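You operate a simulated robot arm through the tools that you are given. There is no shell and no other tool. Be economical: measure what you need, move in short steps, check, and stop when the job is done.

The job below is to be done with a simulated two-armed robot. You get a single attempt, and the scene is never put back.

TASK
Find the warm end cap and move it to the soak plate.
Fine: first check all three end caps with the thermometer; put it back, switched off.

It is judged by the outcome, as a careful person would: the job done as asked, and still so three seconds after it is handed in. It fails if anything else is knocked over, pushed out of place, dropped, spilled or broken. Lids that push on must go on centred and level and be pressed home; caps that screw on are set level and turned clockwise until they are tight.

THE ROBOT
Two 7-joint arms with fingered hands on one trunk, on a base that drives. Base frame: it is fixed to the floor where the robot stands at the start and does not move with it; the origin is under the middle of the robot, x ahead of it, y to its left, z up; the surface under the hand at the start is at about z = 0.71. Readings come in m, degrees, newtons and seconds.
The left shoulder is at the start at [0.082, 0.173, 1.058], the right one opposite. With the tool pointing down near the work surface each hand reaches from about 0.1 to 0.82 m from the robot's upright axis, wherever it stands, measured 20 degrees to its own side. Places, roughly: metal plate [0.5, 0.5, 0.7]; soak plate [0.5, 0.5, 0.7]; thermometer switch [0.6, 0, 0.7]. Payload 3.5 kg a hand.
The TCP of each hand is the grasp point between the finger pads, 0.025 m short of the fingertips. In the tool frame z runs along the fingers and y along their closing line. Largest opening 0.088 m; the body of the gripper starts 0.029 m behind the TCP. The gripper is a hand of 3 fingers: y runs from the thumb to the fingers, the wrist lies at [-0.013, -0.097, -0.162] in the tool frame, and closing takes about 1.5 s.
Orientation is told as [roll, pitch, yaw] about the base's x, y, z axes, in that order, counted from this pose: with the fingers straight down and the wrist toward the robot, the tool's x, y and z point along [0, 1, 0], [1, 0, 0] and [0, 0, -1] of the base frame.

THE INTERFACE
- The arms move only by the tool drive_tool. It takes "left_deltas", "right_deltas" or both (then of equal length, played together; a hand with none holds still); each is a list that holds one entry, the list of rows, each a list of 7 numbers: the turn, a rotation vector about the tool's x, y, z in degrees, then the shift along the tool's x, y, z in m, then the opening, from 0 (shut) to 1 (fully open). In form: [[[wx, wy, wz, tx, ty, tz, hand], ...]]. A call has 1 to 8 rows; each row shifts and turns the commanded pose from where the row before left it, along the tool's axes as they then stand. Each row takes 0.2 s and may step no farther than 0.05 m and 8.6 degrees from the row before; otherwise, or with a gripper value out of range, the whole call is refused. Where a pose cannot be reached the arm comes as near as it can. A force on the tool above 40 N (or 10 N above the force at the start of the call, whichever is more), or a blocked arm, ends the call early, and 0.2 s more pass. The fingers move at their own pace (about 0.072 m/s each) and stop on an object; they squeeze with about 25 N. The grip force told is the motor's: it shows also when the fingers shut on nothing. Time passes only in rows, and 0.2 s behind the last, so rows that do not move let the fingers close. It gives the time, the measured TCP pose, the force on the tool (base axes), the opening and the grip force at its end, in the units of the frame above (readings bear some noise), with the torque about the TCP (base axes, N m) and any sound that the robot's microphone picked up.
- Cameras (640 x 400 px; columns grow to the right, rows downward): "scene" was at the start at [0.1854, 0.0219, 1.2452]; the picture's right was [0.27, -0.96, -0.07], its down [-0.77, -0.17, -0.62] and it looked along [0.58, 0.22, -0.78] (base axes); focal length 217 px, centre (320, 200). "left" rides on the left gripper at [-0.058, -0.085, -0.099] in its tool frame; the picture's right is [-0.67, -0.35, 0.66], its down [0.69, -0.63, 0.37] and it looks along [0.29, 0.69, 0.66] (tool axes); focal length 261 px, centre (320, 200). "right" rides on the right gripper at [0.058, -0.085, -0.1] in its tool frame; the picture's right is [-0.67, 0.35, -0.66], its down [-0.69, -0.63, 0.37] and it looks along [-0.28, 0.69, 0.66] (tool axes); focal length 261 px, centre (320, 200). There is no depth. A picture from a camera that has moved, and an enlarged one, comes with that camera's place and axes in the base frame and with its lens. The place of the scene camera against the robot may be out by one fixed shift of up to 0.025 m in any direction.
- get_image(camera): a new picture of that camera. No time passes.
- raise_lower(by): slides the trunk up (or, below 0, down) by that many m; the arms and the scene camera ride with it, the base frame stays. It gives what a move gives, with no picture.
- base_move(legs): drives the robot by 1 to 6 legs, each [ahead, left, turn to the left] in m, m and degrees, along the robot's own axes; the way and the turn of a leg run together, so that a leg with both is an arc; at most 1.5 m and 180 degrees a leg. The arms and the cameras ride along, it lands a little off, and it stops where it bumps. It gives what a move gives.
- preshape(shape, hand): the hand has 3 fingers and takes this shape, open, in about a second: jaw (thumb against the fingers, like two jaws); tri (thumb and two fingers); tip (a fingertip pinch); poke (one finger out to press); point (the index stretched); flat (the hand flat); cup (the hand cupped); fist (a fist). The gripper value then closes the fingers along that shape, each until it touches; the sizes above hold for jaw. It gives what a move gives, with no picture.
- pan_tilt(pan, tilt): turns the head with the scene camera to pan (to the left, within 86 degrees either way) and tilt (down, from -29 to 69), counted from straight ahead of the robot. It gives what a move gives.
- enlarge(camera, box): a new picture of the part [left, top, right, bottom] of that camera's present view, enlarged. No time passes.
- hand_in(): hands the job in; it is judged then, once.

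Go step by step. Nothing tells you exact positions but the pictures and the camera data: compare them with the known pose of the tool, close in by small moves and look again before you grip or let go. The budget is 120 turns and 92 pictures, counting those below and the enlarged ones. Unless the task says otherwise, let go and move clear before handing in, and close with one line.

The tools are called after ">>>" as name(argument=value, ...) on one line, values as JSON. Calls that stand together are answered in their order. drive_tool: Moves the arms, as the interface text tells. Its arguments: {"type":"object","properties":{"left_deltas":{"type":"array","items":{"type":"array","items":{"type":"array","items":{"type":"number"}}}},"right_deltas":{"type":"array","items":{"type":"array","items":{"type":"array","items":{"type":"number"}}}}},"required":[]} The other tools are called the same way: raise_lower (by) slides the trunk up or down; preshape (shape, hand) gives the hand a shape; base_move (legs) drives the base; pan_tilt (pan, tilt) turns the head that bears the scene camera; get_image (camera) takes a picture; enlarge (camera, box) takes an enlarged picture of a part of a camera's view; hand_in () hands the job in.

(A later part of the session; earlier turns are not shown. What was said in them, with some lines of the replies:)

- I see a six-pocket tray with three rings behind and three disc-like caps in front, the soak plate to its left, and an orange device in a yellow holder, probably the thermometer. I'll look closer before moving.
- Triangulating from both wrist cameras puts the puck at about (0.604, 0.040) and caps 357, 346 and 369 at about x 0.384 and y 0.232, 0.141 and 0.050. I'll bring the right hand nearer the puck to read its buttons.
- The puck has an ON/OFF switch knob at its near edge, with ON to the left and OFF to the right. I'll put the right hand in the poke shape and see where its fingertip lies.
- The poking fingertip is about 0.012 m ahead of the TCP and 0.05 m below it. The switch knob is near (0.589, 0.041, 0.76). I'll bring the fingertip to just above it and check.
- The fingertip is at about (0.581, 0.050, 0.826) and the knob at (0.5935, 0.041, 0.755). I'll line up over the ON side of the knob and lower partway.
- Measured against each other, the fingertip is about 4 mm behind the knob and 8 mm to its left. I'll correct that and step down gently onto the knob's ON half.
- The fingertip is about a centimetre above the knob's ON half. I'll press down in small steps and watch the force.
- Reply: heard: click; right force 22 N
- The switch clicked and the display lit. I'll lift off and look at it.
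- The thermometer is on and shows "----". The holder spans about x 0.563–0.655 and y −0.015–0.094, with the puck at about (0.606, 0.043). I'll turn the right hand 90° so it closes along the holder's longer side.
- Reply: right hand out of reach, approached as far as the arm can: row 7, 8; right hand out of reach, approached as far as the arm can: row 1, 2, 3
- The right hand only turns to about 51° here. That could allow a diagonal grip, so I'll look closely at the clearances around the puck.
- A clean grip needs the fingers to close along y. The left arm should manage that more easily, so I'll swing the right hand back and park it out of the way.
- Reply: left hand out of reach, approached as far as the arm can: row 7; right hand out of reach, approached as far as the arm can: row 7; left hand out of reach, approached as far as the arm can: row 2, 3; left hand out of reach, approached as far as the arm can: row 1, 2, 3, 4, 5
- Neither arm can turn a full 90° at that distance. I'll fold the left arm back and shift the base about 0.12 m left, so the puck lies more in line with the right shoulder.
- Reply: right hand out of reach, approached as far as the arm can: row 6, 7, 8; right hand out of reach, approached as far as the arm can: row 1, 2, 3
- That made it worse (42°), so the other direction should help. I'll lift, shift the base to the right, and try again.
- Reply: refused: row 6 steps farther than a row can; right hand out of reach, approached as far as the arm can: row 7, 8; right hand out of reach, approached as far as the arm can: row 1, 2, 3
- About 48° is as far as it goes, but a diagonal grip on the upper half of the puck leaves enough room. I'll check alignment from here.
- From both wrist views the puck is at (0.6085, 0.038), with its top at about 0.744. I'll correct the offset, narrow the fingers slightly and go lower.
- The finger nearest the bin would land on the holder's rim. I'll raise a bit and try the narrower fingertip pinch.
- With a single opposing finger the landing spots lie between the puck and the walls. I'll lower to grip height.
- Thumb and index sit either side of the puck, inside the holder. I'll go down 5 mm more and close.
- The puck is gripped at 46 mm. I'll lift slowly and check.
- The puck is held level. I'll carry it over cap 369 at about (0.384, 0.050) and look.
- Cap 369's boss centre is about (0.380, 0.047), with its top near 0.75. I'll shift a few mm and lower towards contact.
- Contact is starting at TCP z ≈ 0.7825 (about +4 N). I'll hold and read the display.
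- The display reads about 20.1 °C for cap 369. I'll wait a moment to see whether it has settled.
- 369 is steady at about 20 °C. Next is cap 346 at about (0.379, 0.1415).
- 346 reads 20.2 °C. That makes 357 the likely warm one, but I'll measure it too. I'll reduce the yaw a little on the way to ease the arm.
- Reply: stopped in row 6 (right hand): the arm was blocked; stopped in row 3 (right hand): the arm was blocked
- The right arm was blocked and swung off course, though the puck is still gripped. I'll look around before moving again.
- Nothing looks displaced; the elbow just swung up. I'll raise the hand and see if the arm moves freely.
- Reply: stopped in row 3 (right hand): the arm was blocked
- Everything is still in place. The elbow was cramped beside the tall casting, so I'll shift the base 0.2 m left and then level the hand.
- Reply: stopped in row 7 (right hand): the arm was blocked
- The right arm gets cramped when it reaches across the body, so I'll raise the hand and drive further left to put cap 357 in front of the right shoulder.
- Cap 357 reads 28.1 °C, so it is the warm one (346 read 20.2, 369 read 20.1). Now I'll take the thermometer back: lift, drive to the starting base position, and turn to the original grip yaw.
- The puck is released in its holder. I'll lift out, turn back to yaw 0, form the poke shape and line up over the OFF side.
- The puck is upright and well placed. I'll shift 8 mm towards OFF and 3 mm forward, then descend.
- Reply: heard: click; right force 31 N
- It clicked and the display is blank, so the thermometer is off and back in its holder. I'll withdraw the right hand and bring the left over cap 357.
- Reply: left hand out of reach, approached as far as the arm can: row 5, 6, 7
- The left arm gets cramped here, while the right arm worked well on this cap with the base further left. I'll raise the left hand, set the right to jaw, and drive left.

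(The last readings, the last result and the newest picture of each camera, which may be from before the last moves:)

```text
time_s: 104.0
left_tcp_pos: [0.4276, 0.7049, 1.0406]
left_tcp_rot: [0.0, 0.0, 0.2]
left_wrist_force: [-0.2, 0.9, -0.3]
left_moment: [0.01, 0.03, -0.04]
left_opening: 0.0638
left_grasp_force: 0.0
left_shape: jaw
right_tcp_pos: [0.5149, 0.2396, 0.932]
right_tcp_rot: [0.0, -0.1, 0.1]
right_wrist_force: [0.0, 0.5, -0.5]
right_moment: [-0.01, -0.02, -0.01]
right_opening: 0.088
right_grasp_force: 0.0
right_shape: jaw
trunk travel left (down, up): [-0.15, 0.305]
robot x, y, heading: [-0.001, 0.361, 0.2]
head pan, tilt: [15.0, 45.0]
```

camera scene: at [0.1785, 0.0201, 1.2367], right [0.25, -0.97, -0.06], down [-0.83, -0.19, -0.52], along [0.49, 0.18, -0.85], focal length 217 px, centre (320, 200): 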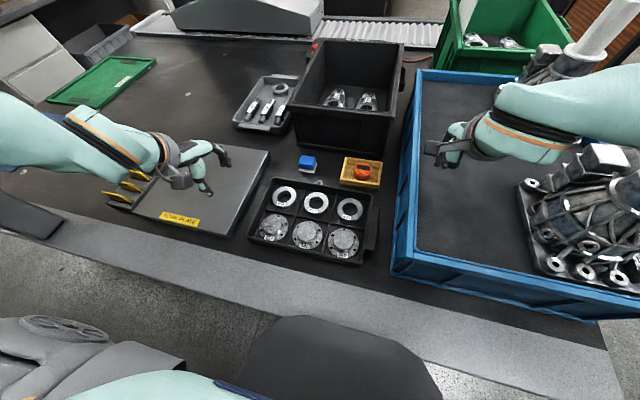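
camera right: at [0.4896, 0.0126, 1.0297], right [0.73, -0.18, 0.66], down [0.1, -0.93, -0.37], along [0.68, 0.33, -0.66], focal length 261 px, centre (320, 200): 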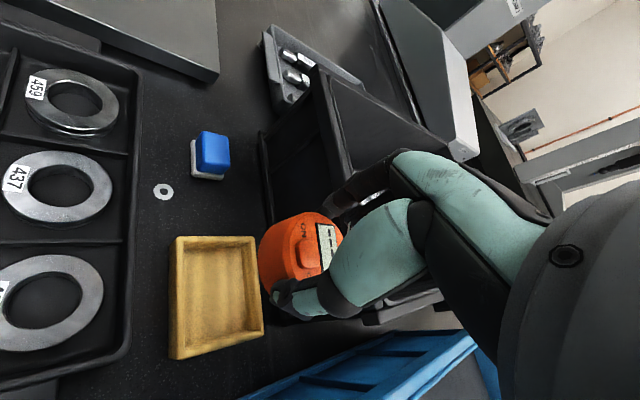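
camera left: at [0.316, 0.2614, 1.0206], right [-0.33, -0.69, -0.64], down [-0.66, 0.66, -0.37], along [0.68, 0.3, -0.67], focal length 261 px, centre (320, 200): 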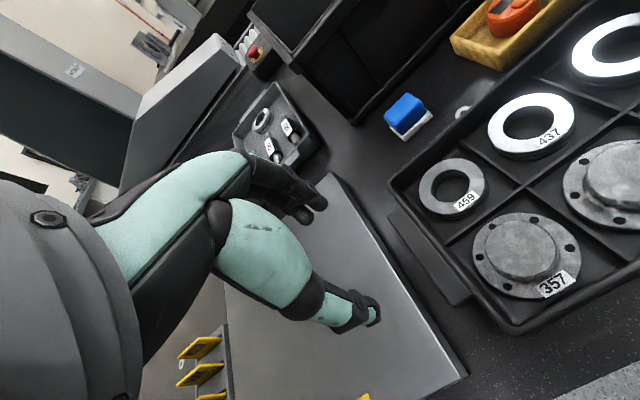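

>>> drive_tool(right_deltas=[[[0, 0, 0, 0, -0.0333, 0.02, 0.75], [0, 0, 0, 0, -0.0333, 0.03, 0.75], [0, 0, 0, 0, -0.0333, 0.03, 0.75], [0, 0, 0, 0, -0.0333, 0.03, 0.75], [0, 0, 0, 0, 0, 0.015, 0.75], [0, 0, 0, 0, 0, 0, 0.75]]])

>>> enlarge(camera="right", box=[160, 130, 420, 340])

>>> enlarge(camera="scene", box=[340, 130, 540, 310])

```text
time_s: 105.4
left_tcp_pos: [0.4262, 0.7036, 1.0385]
left_tcp_rot: [0.0, 0.1, 0.2]
left_wrist_force: [-0.3, 0.3, 0.6]
left_moment: [0.0, -0.01, -0.01]
left_opening: 0.0636
left_grasp_force: 0.0
left_shape: jaw
right_tcp_pos: [0.386, 0.2446, 0.8263]
right_tcp_rot: [-0.2, 0.1, 0.0]
right_wrist_force: [-0.2, 0.7, 0.0]
right_moment: [0.0, 0.03, 0.0]
right_opening: 0.0663
right_grasp_force: 0.1
right_shape: jaw
right hand out of reach, approached as far as the arm can: row 4, 5
trunk travel left (down, up): [-0.15, 0.305]
robot x, y, heading: [-0.0033, 0.3556, -0.1]
head pan, tilt: [15.0, 45.0]
```

```text
1.90 times, centred on (290, 235) of right
camera zoom: at [0.3009, 0.3018, 0.9257], right [0.35, -0.67, 0.66], down [-0.63, -0.69, -0.36], along [0.69, -0.29, -0.66], focal length 496 px, centre (377, 133)
```

zoom: 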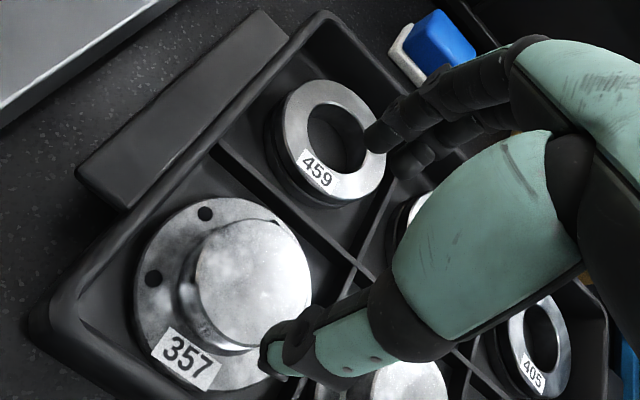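

```text
2.22 times, centred on (440, 220) of scene
camera zoom: at [0.1775, 0.3748, 1.2366], right [0.26, -0.96, -0.06], down [-0.83, -0.19, -0.52], along [0.49, 0.18, -0.85], focal length 482 px, centre (53, 156)
```

zoom: 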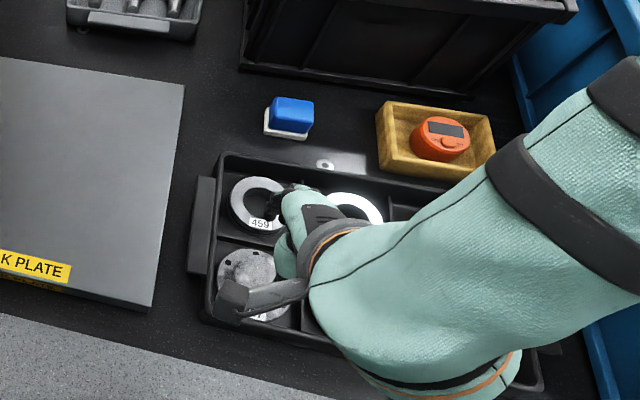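

The hand is a little too close to the body. I'll lift slightly, back the base up 0.1 m and approach again.

>>> drive_tool(right_deltas=[[[0, 0, 0, 0, 0.02, -0.035, 0.75], [0, 0, 0, 0, 0.02, -0.035, 0.75], [0, 0, 0, 0, 0, 0, 0.75]]])

>>> base_move(legs=[[-0.1, 0, 0]])

>>> drive_tool(right_deltas=[[[0, 0, 0, 0, 0.02, 0.0, 0.75], [0, 0, 0, 0, 0.02, 0.02, 0.75], [0, 0, 0, 0, 0.02, 0.03, 0.75], [0, 0, 0, 0, 0, 0.03, 0.75], [0, 0, 0, 0, 0, 0.02, 0.75], [0, 0, 0, 0, 0, 0, 0.75]]])

```text
time_s: 106.2
left_tcp_pos: [0.4263, 0.7055, 1.0375]
left_tcp_rot: [0.1, 0.0, 0.2]
left_wrist_force: [-1.0, 0.6, 0.3]
left_moment: [-0.01, -0.02, 0.01]
left_opening: 0.0638
left_grasp_force: 0.1
left_shape: jaw
right_tcp_pos: [0.4266, 0.2446, 0.8977]
right_tcp_rot: [0.0, -0.1, 0.1]
right_wrist_force: [0.2, 0.0, 0.0]
right_moment: [-0.01, -0.02, 0.0]
right_opening: 0.0661
right_grasp_force: 0.0
right_shape: jaw
trunk travel left (down, up): [-0.15, 0.305]
robot x, y, heading: [-0.0017, 0.357, 0.4]
head pan, tilt: [15.0, 45.0]
```

```text
time_s: 107.4
left_tcp_pos: [0.3276, 0.7031, 1.0394]
left_tcp_rot: [0.0, -0.1, 0.0]
left_wrist_force: [0.4, 0.1, 0.5]
left_moment: [0.01, -0.03, -0.01]
left_opening: 0.0636
left_grasp_force: 0.0
left_shape: jaw
right_tcp_pos: [0.3252, 0.2427, 0.8973]
right_tcp_rot: [0.1, -0.1, -0.1]
right_wrist_force: [0.4, 0.1, -0.2]
right_moment: [0.01, -0.01, -0.01]
right_opening: 0.0662
right_grasp_force: 0.1
right_shape: jaw
trunk travel left (down, up): [-0.15, 0.305]
robot x, y, heading: [-0.1033, 0.3544, -0.2]
head pan, tilt: [15.0, 45.0]
```

```text
time_s: 108.8
left_tcp_pos: [0.3268, 0.7034, 1.0398]
left_tcp_rot: [0.0, 0.0, 0.0]
left_wrist_force: [0.1, -0.1, 0.8]
left_moment: [0.0, 0.03, 0.0]
left_opening: 0.0635
left_grasp_force: 0.0
left_shape: jaw
right_tcp_pos: [0.3846, 0.2435, 0.7985]
right_tcp_rot: [-0.1, 0.1, -0.1]
right_wrist_force: [-0.3, 0.3, 0.0]
right_moment: [0.0, 0.03, -0.02]
right_opening: 0.0663
right_grasp_force: 0.1
right_shape: jaw
trunk travel left (down, up): [-0.15, 0.305]
robot x, y, heading: [-0.1015, 0.3562, -0.0]
head pan, tilt: [15.0, 45.0]
```

>>> drive_tool(right_deltas=[[[0, 0, 0, -0.004, -0.0025, 0.01, 0.75], [0, 0, 0, 0, 0, 0, 0.75]]])

>>> enlarge(camera="right", box=[180, 130, 420, 330])

```text
time_s: 109.4
left_tcp_pos: [0.3271, 0.7025, 1.0394]
left_tcp_rot: [0.0, 0.0, 0.0]
left_wrist_force: [-1.0, -0.7, -0.2]
left_moment: [-0.01, 0.03, 0.01]
left_opening: 0.0637
left_grasp_force: 0.1
left_shape: jaw
right_tcp_pos: [0.3831, 0.2397, 0.789]
right_tcp_rot: [-0.1, -0.1, -0.2]
right_wrist_force: [-0.8, -0.3, -0.5]
right_moment: [0.0, -0.02, 0.01]
right_opening: 0.0657
right_grasp_force: 0.0
right_shape: jaw
trunk travel left (down, up): [-0.15, 0.305]
robot x, y, heading: [-0.1029, 0.3514, -0.0]
head pan, tilt: [15.0, 45.0]
```

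```text
2.00 times, centred on (300, 230) of right
camera zoom: at [0.2974, 0.2964, 0.8872], right [0.35, -0.67, 0.66], down [-0.63, -0.68, -0.37], along [0.7, -0.29, -0.66], focal length 521 px, centre (360, 140)
```

zoom: 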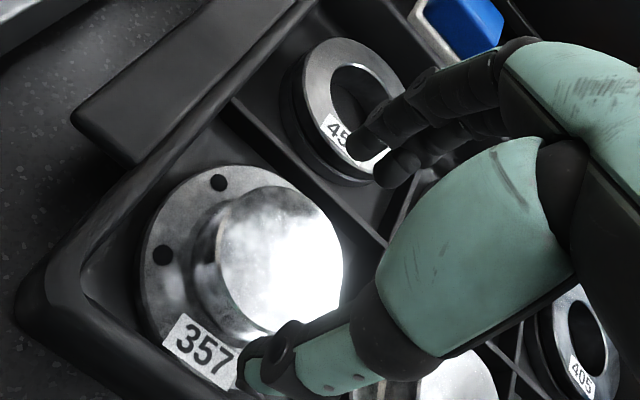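

>>> drive_tool(right_deltas=[[[0, 0, 0, 0, 0, 0, 0.6], [0, 0, 0, 0, 0, 0.008, 0.6], [0, 0, 0, 0, 0, 0.008, 0.6], [0, 0, 0, 0, 0, 0, 0.6]]])

>>> enlarge(camera="right", box=[180, 130, 420, 330])

```text
time_s: 110.4
left_tcp_pos: [0.3278, 0.7033, 1.0392]
left_tcp_rot: [0.1, 0.0, 0.0]
left_wrist_force: [0.5, -0.1, -0.6]
left_moment: [0.0, 0.02, -0.01]
left_opening: 0.0634
left_grasp_force: 0.0
left_shape: jaw
right_tcp_pos: [0.3829, 0.2393, 0.7735]
right_tcp_rot: [0.0, 0.0, -0.1]
right_wrist_force: [0.2, 0.4, 1.2]
right_moment: [0.0, 0.05, 0.03]
right_opening: 0.053
right_grasp_force: 0.1
right_shape: jaw
trunk travel left (down, up): [-0.15, 0.305]
robot x, y, heading: [-0.1021, 0.3564, 0.0]
head pan, tilt: [15.0, 45.0]
```

```text
2.00 times, centred on (300, 230) of right
camera zoom: at [0.297, 0.2962, 0.8719], right [0.35, -0.67, 0.66], down [-0.63, -0.68, -0.37], along [0.7, -0.29, -0.66], focal length 521 px, centre (360, 140)
```

zoom: 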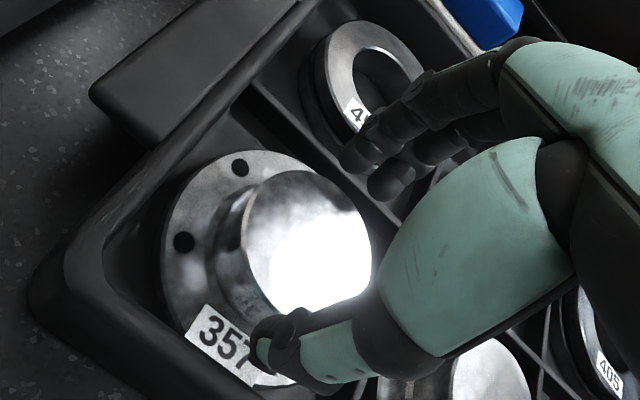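

The boss centre is about 4–5 mm to the left of the grip centre. I'll correct and lower to grip height.

>>> drive_tool(right_deltas=[[[0, 0, 0, 0.0045, 0.001, 0.004, 0.6], [0, 0, 0, 0, 0, 0.006, 0.6], [0, 0, 0, 0, 0, 0.005, 0.6], [0, 0, 0, 0, 0, 0.003, 0.6], [0, 0, 0, 0, 0, 0, 0.6]]])

>>> enlarge(camera="right", box=[180, 130, 420, 330])

```text
time_s: 111.6
left_tcp_pos: [0.3274, 0.702, 1.038]
left_tcp_rot: [-0.1, -0.1, -0.1]
left_wrist_force: [0.2, -0.1, 0.6]
left_moment: [0.0, -0.04, -0.03]
left_opening: 0.0637
left_grasp_force: 0.1
left_shape: jaw
right_tcp_pos: [0.3863, 0.2438, 0.7544]
right_tcp_rot: [-0.1, 0.0, -0.2]
right_wrist_force: [0.2, -0.1, -0.3]
right_moment: [-0.02, 0.03, 0.01]
right_opening: 0.0533
right_grasp_force: 0.0
right_shape: jaw
trunk travel left (down, up): [-0.15, 0.305]
robot x, y, heading: [-0.1024, 0.3567, 0.0]
head pan, tilt: [15.0, 45.0]
```

```text
2.00 times, centred on (300, 230) of right
camera zoom: at [0.2994, 0.3008, 0.8539], right [0.35, -0.67, 0.66], down [-0.63, -0.68, -0.37], along [0.69, -0.29, -0.66], focal length 521 px, centre (360, 140)
```

zoom: 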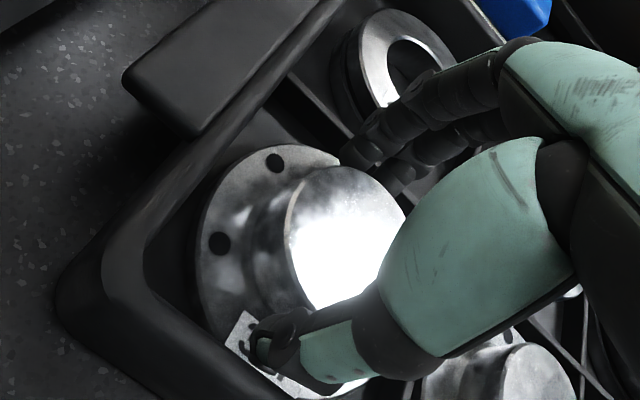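

The boss sits between thumb and fingers. Closing now.

>>> drive_tool(right_deltas=[[[0, 0, 0, 0, 0, 0, 0.45], [0, 0, 0, 0, 0, 0, 0.3], [0, 0, 0, 0, 0, 0, 0.2], [0, 0, 0, 0, 0, 0, 0.1], [0, 0, 0, 0, 0, 0, 0.1], [0, 0, 0, 0, 0, 0, 0.1], [0, 0, 0, 0, 0, 0, 0.1]]])

>>> drive_tool(right_deltas=[[[0, 0, 0, 0, 0, -0.01, 0.1], [0, 0, 0, 0, 0, -0.015, 0.1], [0, 0, 0, 0, 0, -0.02, 0.1], [0, 0, 0, 0, 0, -0.02, 0.1], [0, 0, 0, 0, 0, 0, 0.1]]])

>>> get_image(camera="right")

```text
time_s: 113.2
left_tcp_pos: [0.3285, 0.7029, 1.0386]
left_tcp_rot: [-0.1, -0.1, 0.0]
left_wrist_force: [-0.8, -0.2, 0.2]
left_moment: [0.01, 0.02, -0.02]
left_opening: 0.0635
left_grasp_force: 0.0
left_shape: jaw
right_tcp_pos: [0.3856, 0.2437, 0.7546]
right_tcp_rot: [0.0, -0.2, -0.2]
right_wrist_force: [-0.5, 0.5, -0.4]
right_moment: [-0.01, 0.01, 0.01]
right_opening: 0.0415
right_grasp_force: 25.2
right_shape: jaw
trunk travel left (down, up): [-0.15, 0.305]
robot x, y, heading: [-0.1009, 0.3525, -0.1]
head pan, tilt: [15.0, 45.0]
```

```text
time_s: 114.4
left_tcp_pos: [0.3281, 0.7023, 1.0391]
left_tcp_rot: [-0.1, 0.0, 0.0]
left_wrist_force: [-0.1, 0.6, 0.1]
left_moment: [0.0, -0.01, -0.04]
left_opening: 0.0636
left_grasp_force: 0.0
left_shape: jaw
right_tcp_pos: [0.3836, 0.2432, 0.8185]
right_tcp_rot: [0.0, -0.1, -0.1]
right_wrist_force: [-0.4, 0.5, -2.3]
right_moment: [0.04, 0.01, -0.03]
right_opening: 0.0413
right_grasp_force: 25.0
right_shape: jaw
trunk travel left (down, up): [-0.15, 0.305]
robot x, y, heading: [-0.1004, 0.3527, -0.1]
head pan, tilt: [15.0, 45.0]
```

```text
9 pictures are left
camera right: at [0.298, 0.301, 0.9185], right [0.35, -0.67, 0.66], down [-0.63, -0.68, -0.37], along [0.69, -0.29, -0.66], focal length 261 px, centre (320, 200)
```

right: 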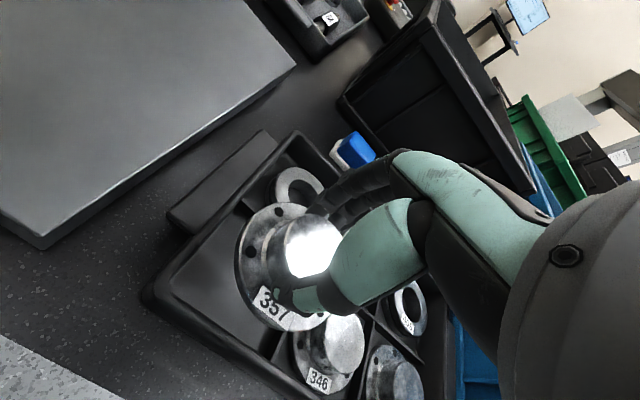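

The cap is lifted cleanly. I'll carry it over the soak plate to about (0.46, 0.43).

>>> drive_tool(right_deltas=[[[0, 0, 0, 0, 0, -0.03, 0.1], [0, 0, 0, 0.0374, 0.0152, 0, 0.1], [0, 0, 0, 0.0374, 0.0152, 0, 0.1], [0, 0, 0, 0.0374, 0.0152, 0, 0.1], [0, 0, 0, 0.0374, 0.0152, 0, 0.1], [0, 0, 0, 0.0374, 0.0152, 0, 0.1], [0, 0, 0, 0, 0, 0, 0.1]]])

>>> get_image(camera="scene")

```text
time_s: 116.0
left_tcp_pos: [0.3281, 0.702, 1.0379]
left_tcp_rot: [0.1, -0.1, -0.1]
left_wrist_force: [0.2, -0.1, -0.4]
left_moment: [0.04, -0.02, 0.01]
left_opening: 0.0638
left_grasp_force: 0.1
left_shape: jaw
right_tcp_pos: [0.4617, 0.4305, 0.8495]
right_tcp_rot: [0.1, -0.2, -0.1]
right_wrist_force: [1.3, -0.4, -2.3]
right_moment: [0.04, 0.02, -0.03]
right_opening: 0.0406
right_grasp_force: 25.5
right_shape: jaw
trunk travel left (down, up): [-0.15, 0.305]
robot x, y, heading: [-0.1002, 0.3514, -0.0]
head pan, tilt: [15.0, 45.0]
```

```text
8 pictures are left
camera scene: at [0.0771, 0.3729, 1.2366], right [0.25, -0.97, -0.06], down [-0.83, -0.18, -0.52], along [0.49, 0.18, -0.85], focal length 217 px, centre (320, 200)
```

scene: 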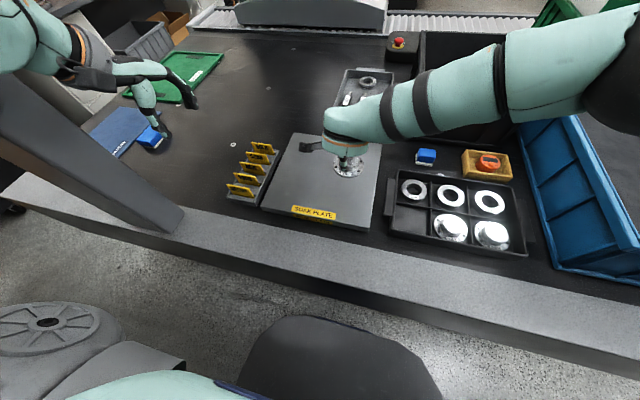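

The cap is over the soak plate. I'll lower until I feel contact.

>>> drive_tool(right_deltas=[[[0, 0, 0, 0, 0, 0.02, 0.1], [0, 0, 0, 0, 0, 0.02, 0.1], [0, 0, 0, 0, 0, 0.01, 0.1], [0, 0, 0, 0, 0, 0.004, 0.1], [0, 0, 0, 0, 0, 0.004, 0.1], [0, 0, 0, 0, 0, 0, 0.1]]])

>>> enlarge(camera="right", box=[160, 130, 400, 340])

```text
time_s: 117.4
left_tcp_pos: [0.3278, 0.7011, 1.0393]
left_tcp_rot: [0.0, 0.0, 0.0]
left_wrist_force: [0.0, 0.3, -0.2]
left_moment: [0.01, -0.03, -0.02]
left_opening: 0.0635
left_grasp_force: 0.0
left_shape: jaw
right_tcp_pos: [0.4608, 0.4313, 0.7927]
right_tcp_rot: [0.0, 0.0, -0.1]
right_wrist_force: [0.1, -0.6, -2.1]
right_moment: [0.0, 0.01, -0.03]
right_opening: 0.041
right_grasp_force: 25.3
right_shape: jaw
trunk travel left (down, up): [-0.15, 0.305]
robot x, y, heading: [-0.1039, 0.3535, 0.0]
head pan, tilt: [15.0, 45.0]
```

```text
1.90 times, centred on (280, 235) of right
camera zoom: at [0.3747, 0.489, 0.8913], right [0.35, -0.67, 0.66], down [-0.63, -0.68, -0.37], along [0.69, -0.29, -0.66], focal length 496 px, centre (396, 133)
```

zoom: 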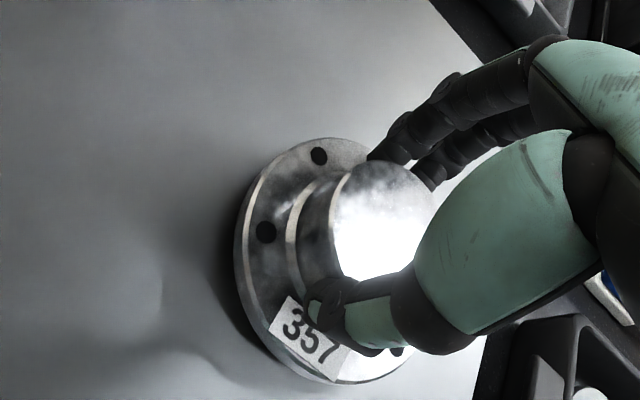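

>>> drive_tool(right_deltas=[[[0, 0, 0, 0, 0, 0.003, 0.1], [0, 0, 0, 0, 0, 0.003, 0.1], [0, 0, 0, 0, 0, 0.003, 0.1], [0, 0, 0, 0, 0, 0.002, 0.1], [0, 0, 0, 0, 0, 0.002, 0.1], [0, 0, 0, 0, 0, 0, 0.1]]])

```text
time_s: 118.8
left_tcp_pos: [0.3244, 0.7028, 1.0424]
left_tcp_rot: [0.1, -0.2, -0.1]
left_wrist_force: [0.8, 0.0, 0.4]
left_moment: [0.02, 0.02, -0.04]
left_opening: 0.0634
left_grasp_force: 0.0
left_shape: jaw
right_tcp_pos: [0.4601, 0.4315, 0.7832]
right_tcp_rot: [0.1, -0.4, -0.2]
right_wrist_force: [3.5, -0.2, 28.0]
right_moment: [-0.04, -0.14, 0.02]
right_opening: 0.042
right_grasp_force: 25.1
right_shape: jaw
trunk travel left (down, up): [-0.15, 0.305]
robot x, y, heading: [-0.1, 0.3529, -0.1]
head pan, tilt: [15.0, 45.0]
```

The cap is resting on the plate with firm contact. I'll ease the pressure and open the hand.

>>> drive_tool(right_deltas=[[[0, 0, 0, 0, 0, -0.0025, 0.1], [0, 0, 0, 0, 0, 0, 0.1], [0, 0, 0, 0, 0, 0, 0.5], [0, 0, 0, 0, 0, 0, 0.65], [0, 0, 0, 0, 0, 0, 0.8], [0, 0, 0, 0, 0, 0, 0.8]]])

>>> enlarge(camera="right", box=[160, 130, 400, 340])

```text
time_s: 120.2
left_tcp_pos: [0.3282, 0.7018, 1.0393]
left_tcp_rot: [0.0, -0.1, 0.1]
left_wrist_force: [-0.2, -0.4, -0.5]
left_moment: [-0.01, -0.01, 0.0]
left_opening: 0.0635
left_grasp_force: 0.0
left_shape: jaw
right_tcp_pos: [0.4597, 0.4293, 0.7798]
right_tcp_rot: [0.0, 0.0, -0.1]
right_wrist_force: [-0.4, 0.0, -0.1]
right_moment: [-0.02, -0.02, 0.0]
right_opening: 0.0702
right_grasp_force: 0.1
right_shape: jaw
trunk travel left (down, up): [-0.15, 0.305]
robot x, y, heading: [-0.1018, 0.3543, 0.2]
head pan, tilt: [15.0, 45.0]
```

```text
1.90 times, centred on (280, 235) of right
camera zoom: at [0.3744, 0.4874, 0.8795], right [0.35, -0.67, 0.66], down [-0.63, -0.68, -0.37], along [0.69, -0.29, -0.66], focal length 496 px, centre (396, 133)
```

zoom: 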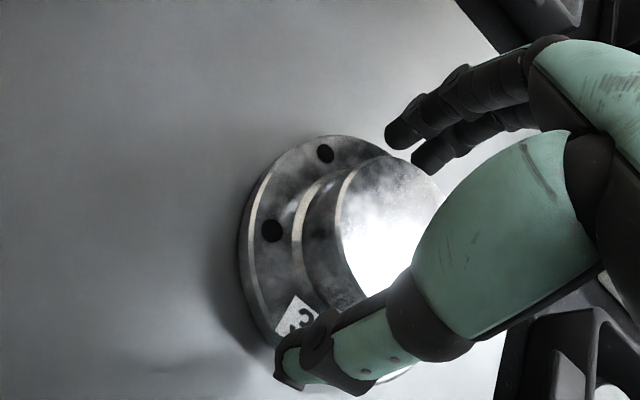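

The cap is released. I'll lift straight up and take a final look.

>>> drive_tool(right_deltas=[[[0, 0, 0, 0, 0, -0.02, 0.8], [0, 0, 0, 0, 0, -0.03, 0.8], [0, 0, 0, 0, 0, -0.04, 0.8], [0, 0, 0, 0, 0, -0.04, 0.8], [0, 0, 0, -0.04, 0, 0, 0.8], [0, 0, 0, -0.04, 0, 0, 0.8], [0, 0, 0, -0.04, 0, 0, 0.8], [0, 0, 0, -0.04, 0, 0, 0.8]]])

>>> get_image(camera="scene")

>>> enlarge(camera="scene", box=[250, 120, 540, 270])

```text
time_s: 122.0
left_tcp_pos: [0.3273, 0.7019, 1.039]
left_tcp_rot: [0.1, 0.1, 0.0]
left_wrist_force: [0.1, 0.2, -0.2]
left_moment: [0.05, 0.0, -0.01]
left_opening: 0.0638
left_grasp_force: 0.1
left_shape: jaw
right_tcp_pos: [0.4617, 0.2712, 0.9107]
right_tcp_rot: [0.2, 0.0, -0.1]
right_wrist_force: [0.2, -1.3, -0.2]
right_moment: [0.04, 0.02, -0.04]
right_opening: 0.07
right_grasp_force: 0.1
right_shape: jaw
trunk travel left (down, up): [-0.15, 0.305]
robot x, y, heading: [-0.1011, 0.3536, 0.1]
head pan, tilt: [15.0, 45.0]
```

```text
5 pictures are left
camera scene: at [0.077, 0.3721, 1.2366], right [0.25, -0.97, -0.06], down [-0.83, -0.18, -0.52], along [0.49, 0.18, -0.85], focal length 217 px, centre (320, 200)
```

scene: 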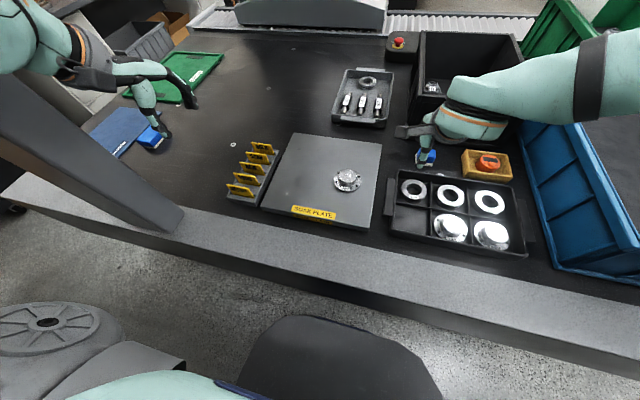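

```text
2.21 times, centred on (395, 195) of scene
camera zoom: at [0.077, 0.3721, 1.2366], right [0.25, -0.97, -0.06], down [-0.83, -0.18, -0.52], along [0.49, 0.18, -0.85], focal length 479 px, centre (154, 211)
```

zoom: 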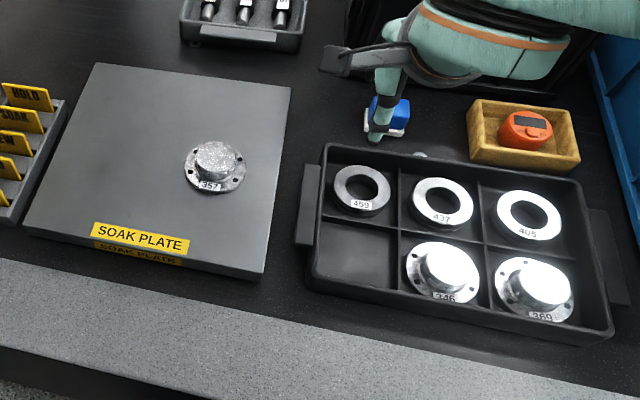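

Cap 357 sits upright on the soak plate, the thermometer is off in its holder, everything else is in place, and both hands are clear.

>>> hand_in()

```text
The job is handed in.
```

The warm end cap is 357, and it is now on the soak plate. It read 28.1 °C, against 20.2 °C for 346 and 20.1 °C for 369; the thermometer is switched off and back in its holder.
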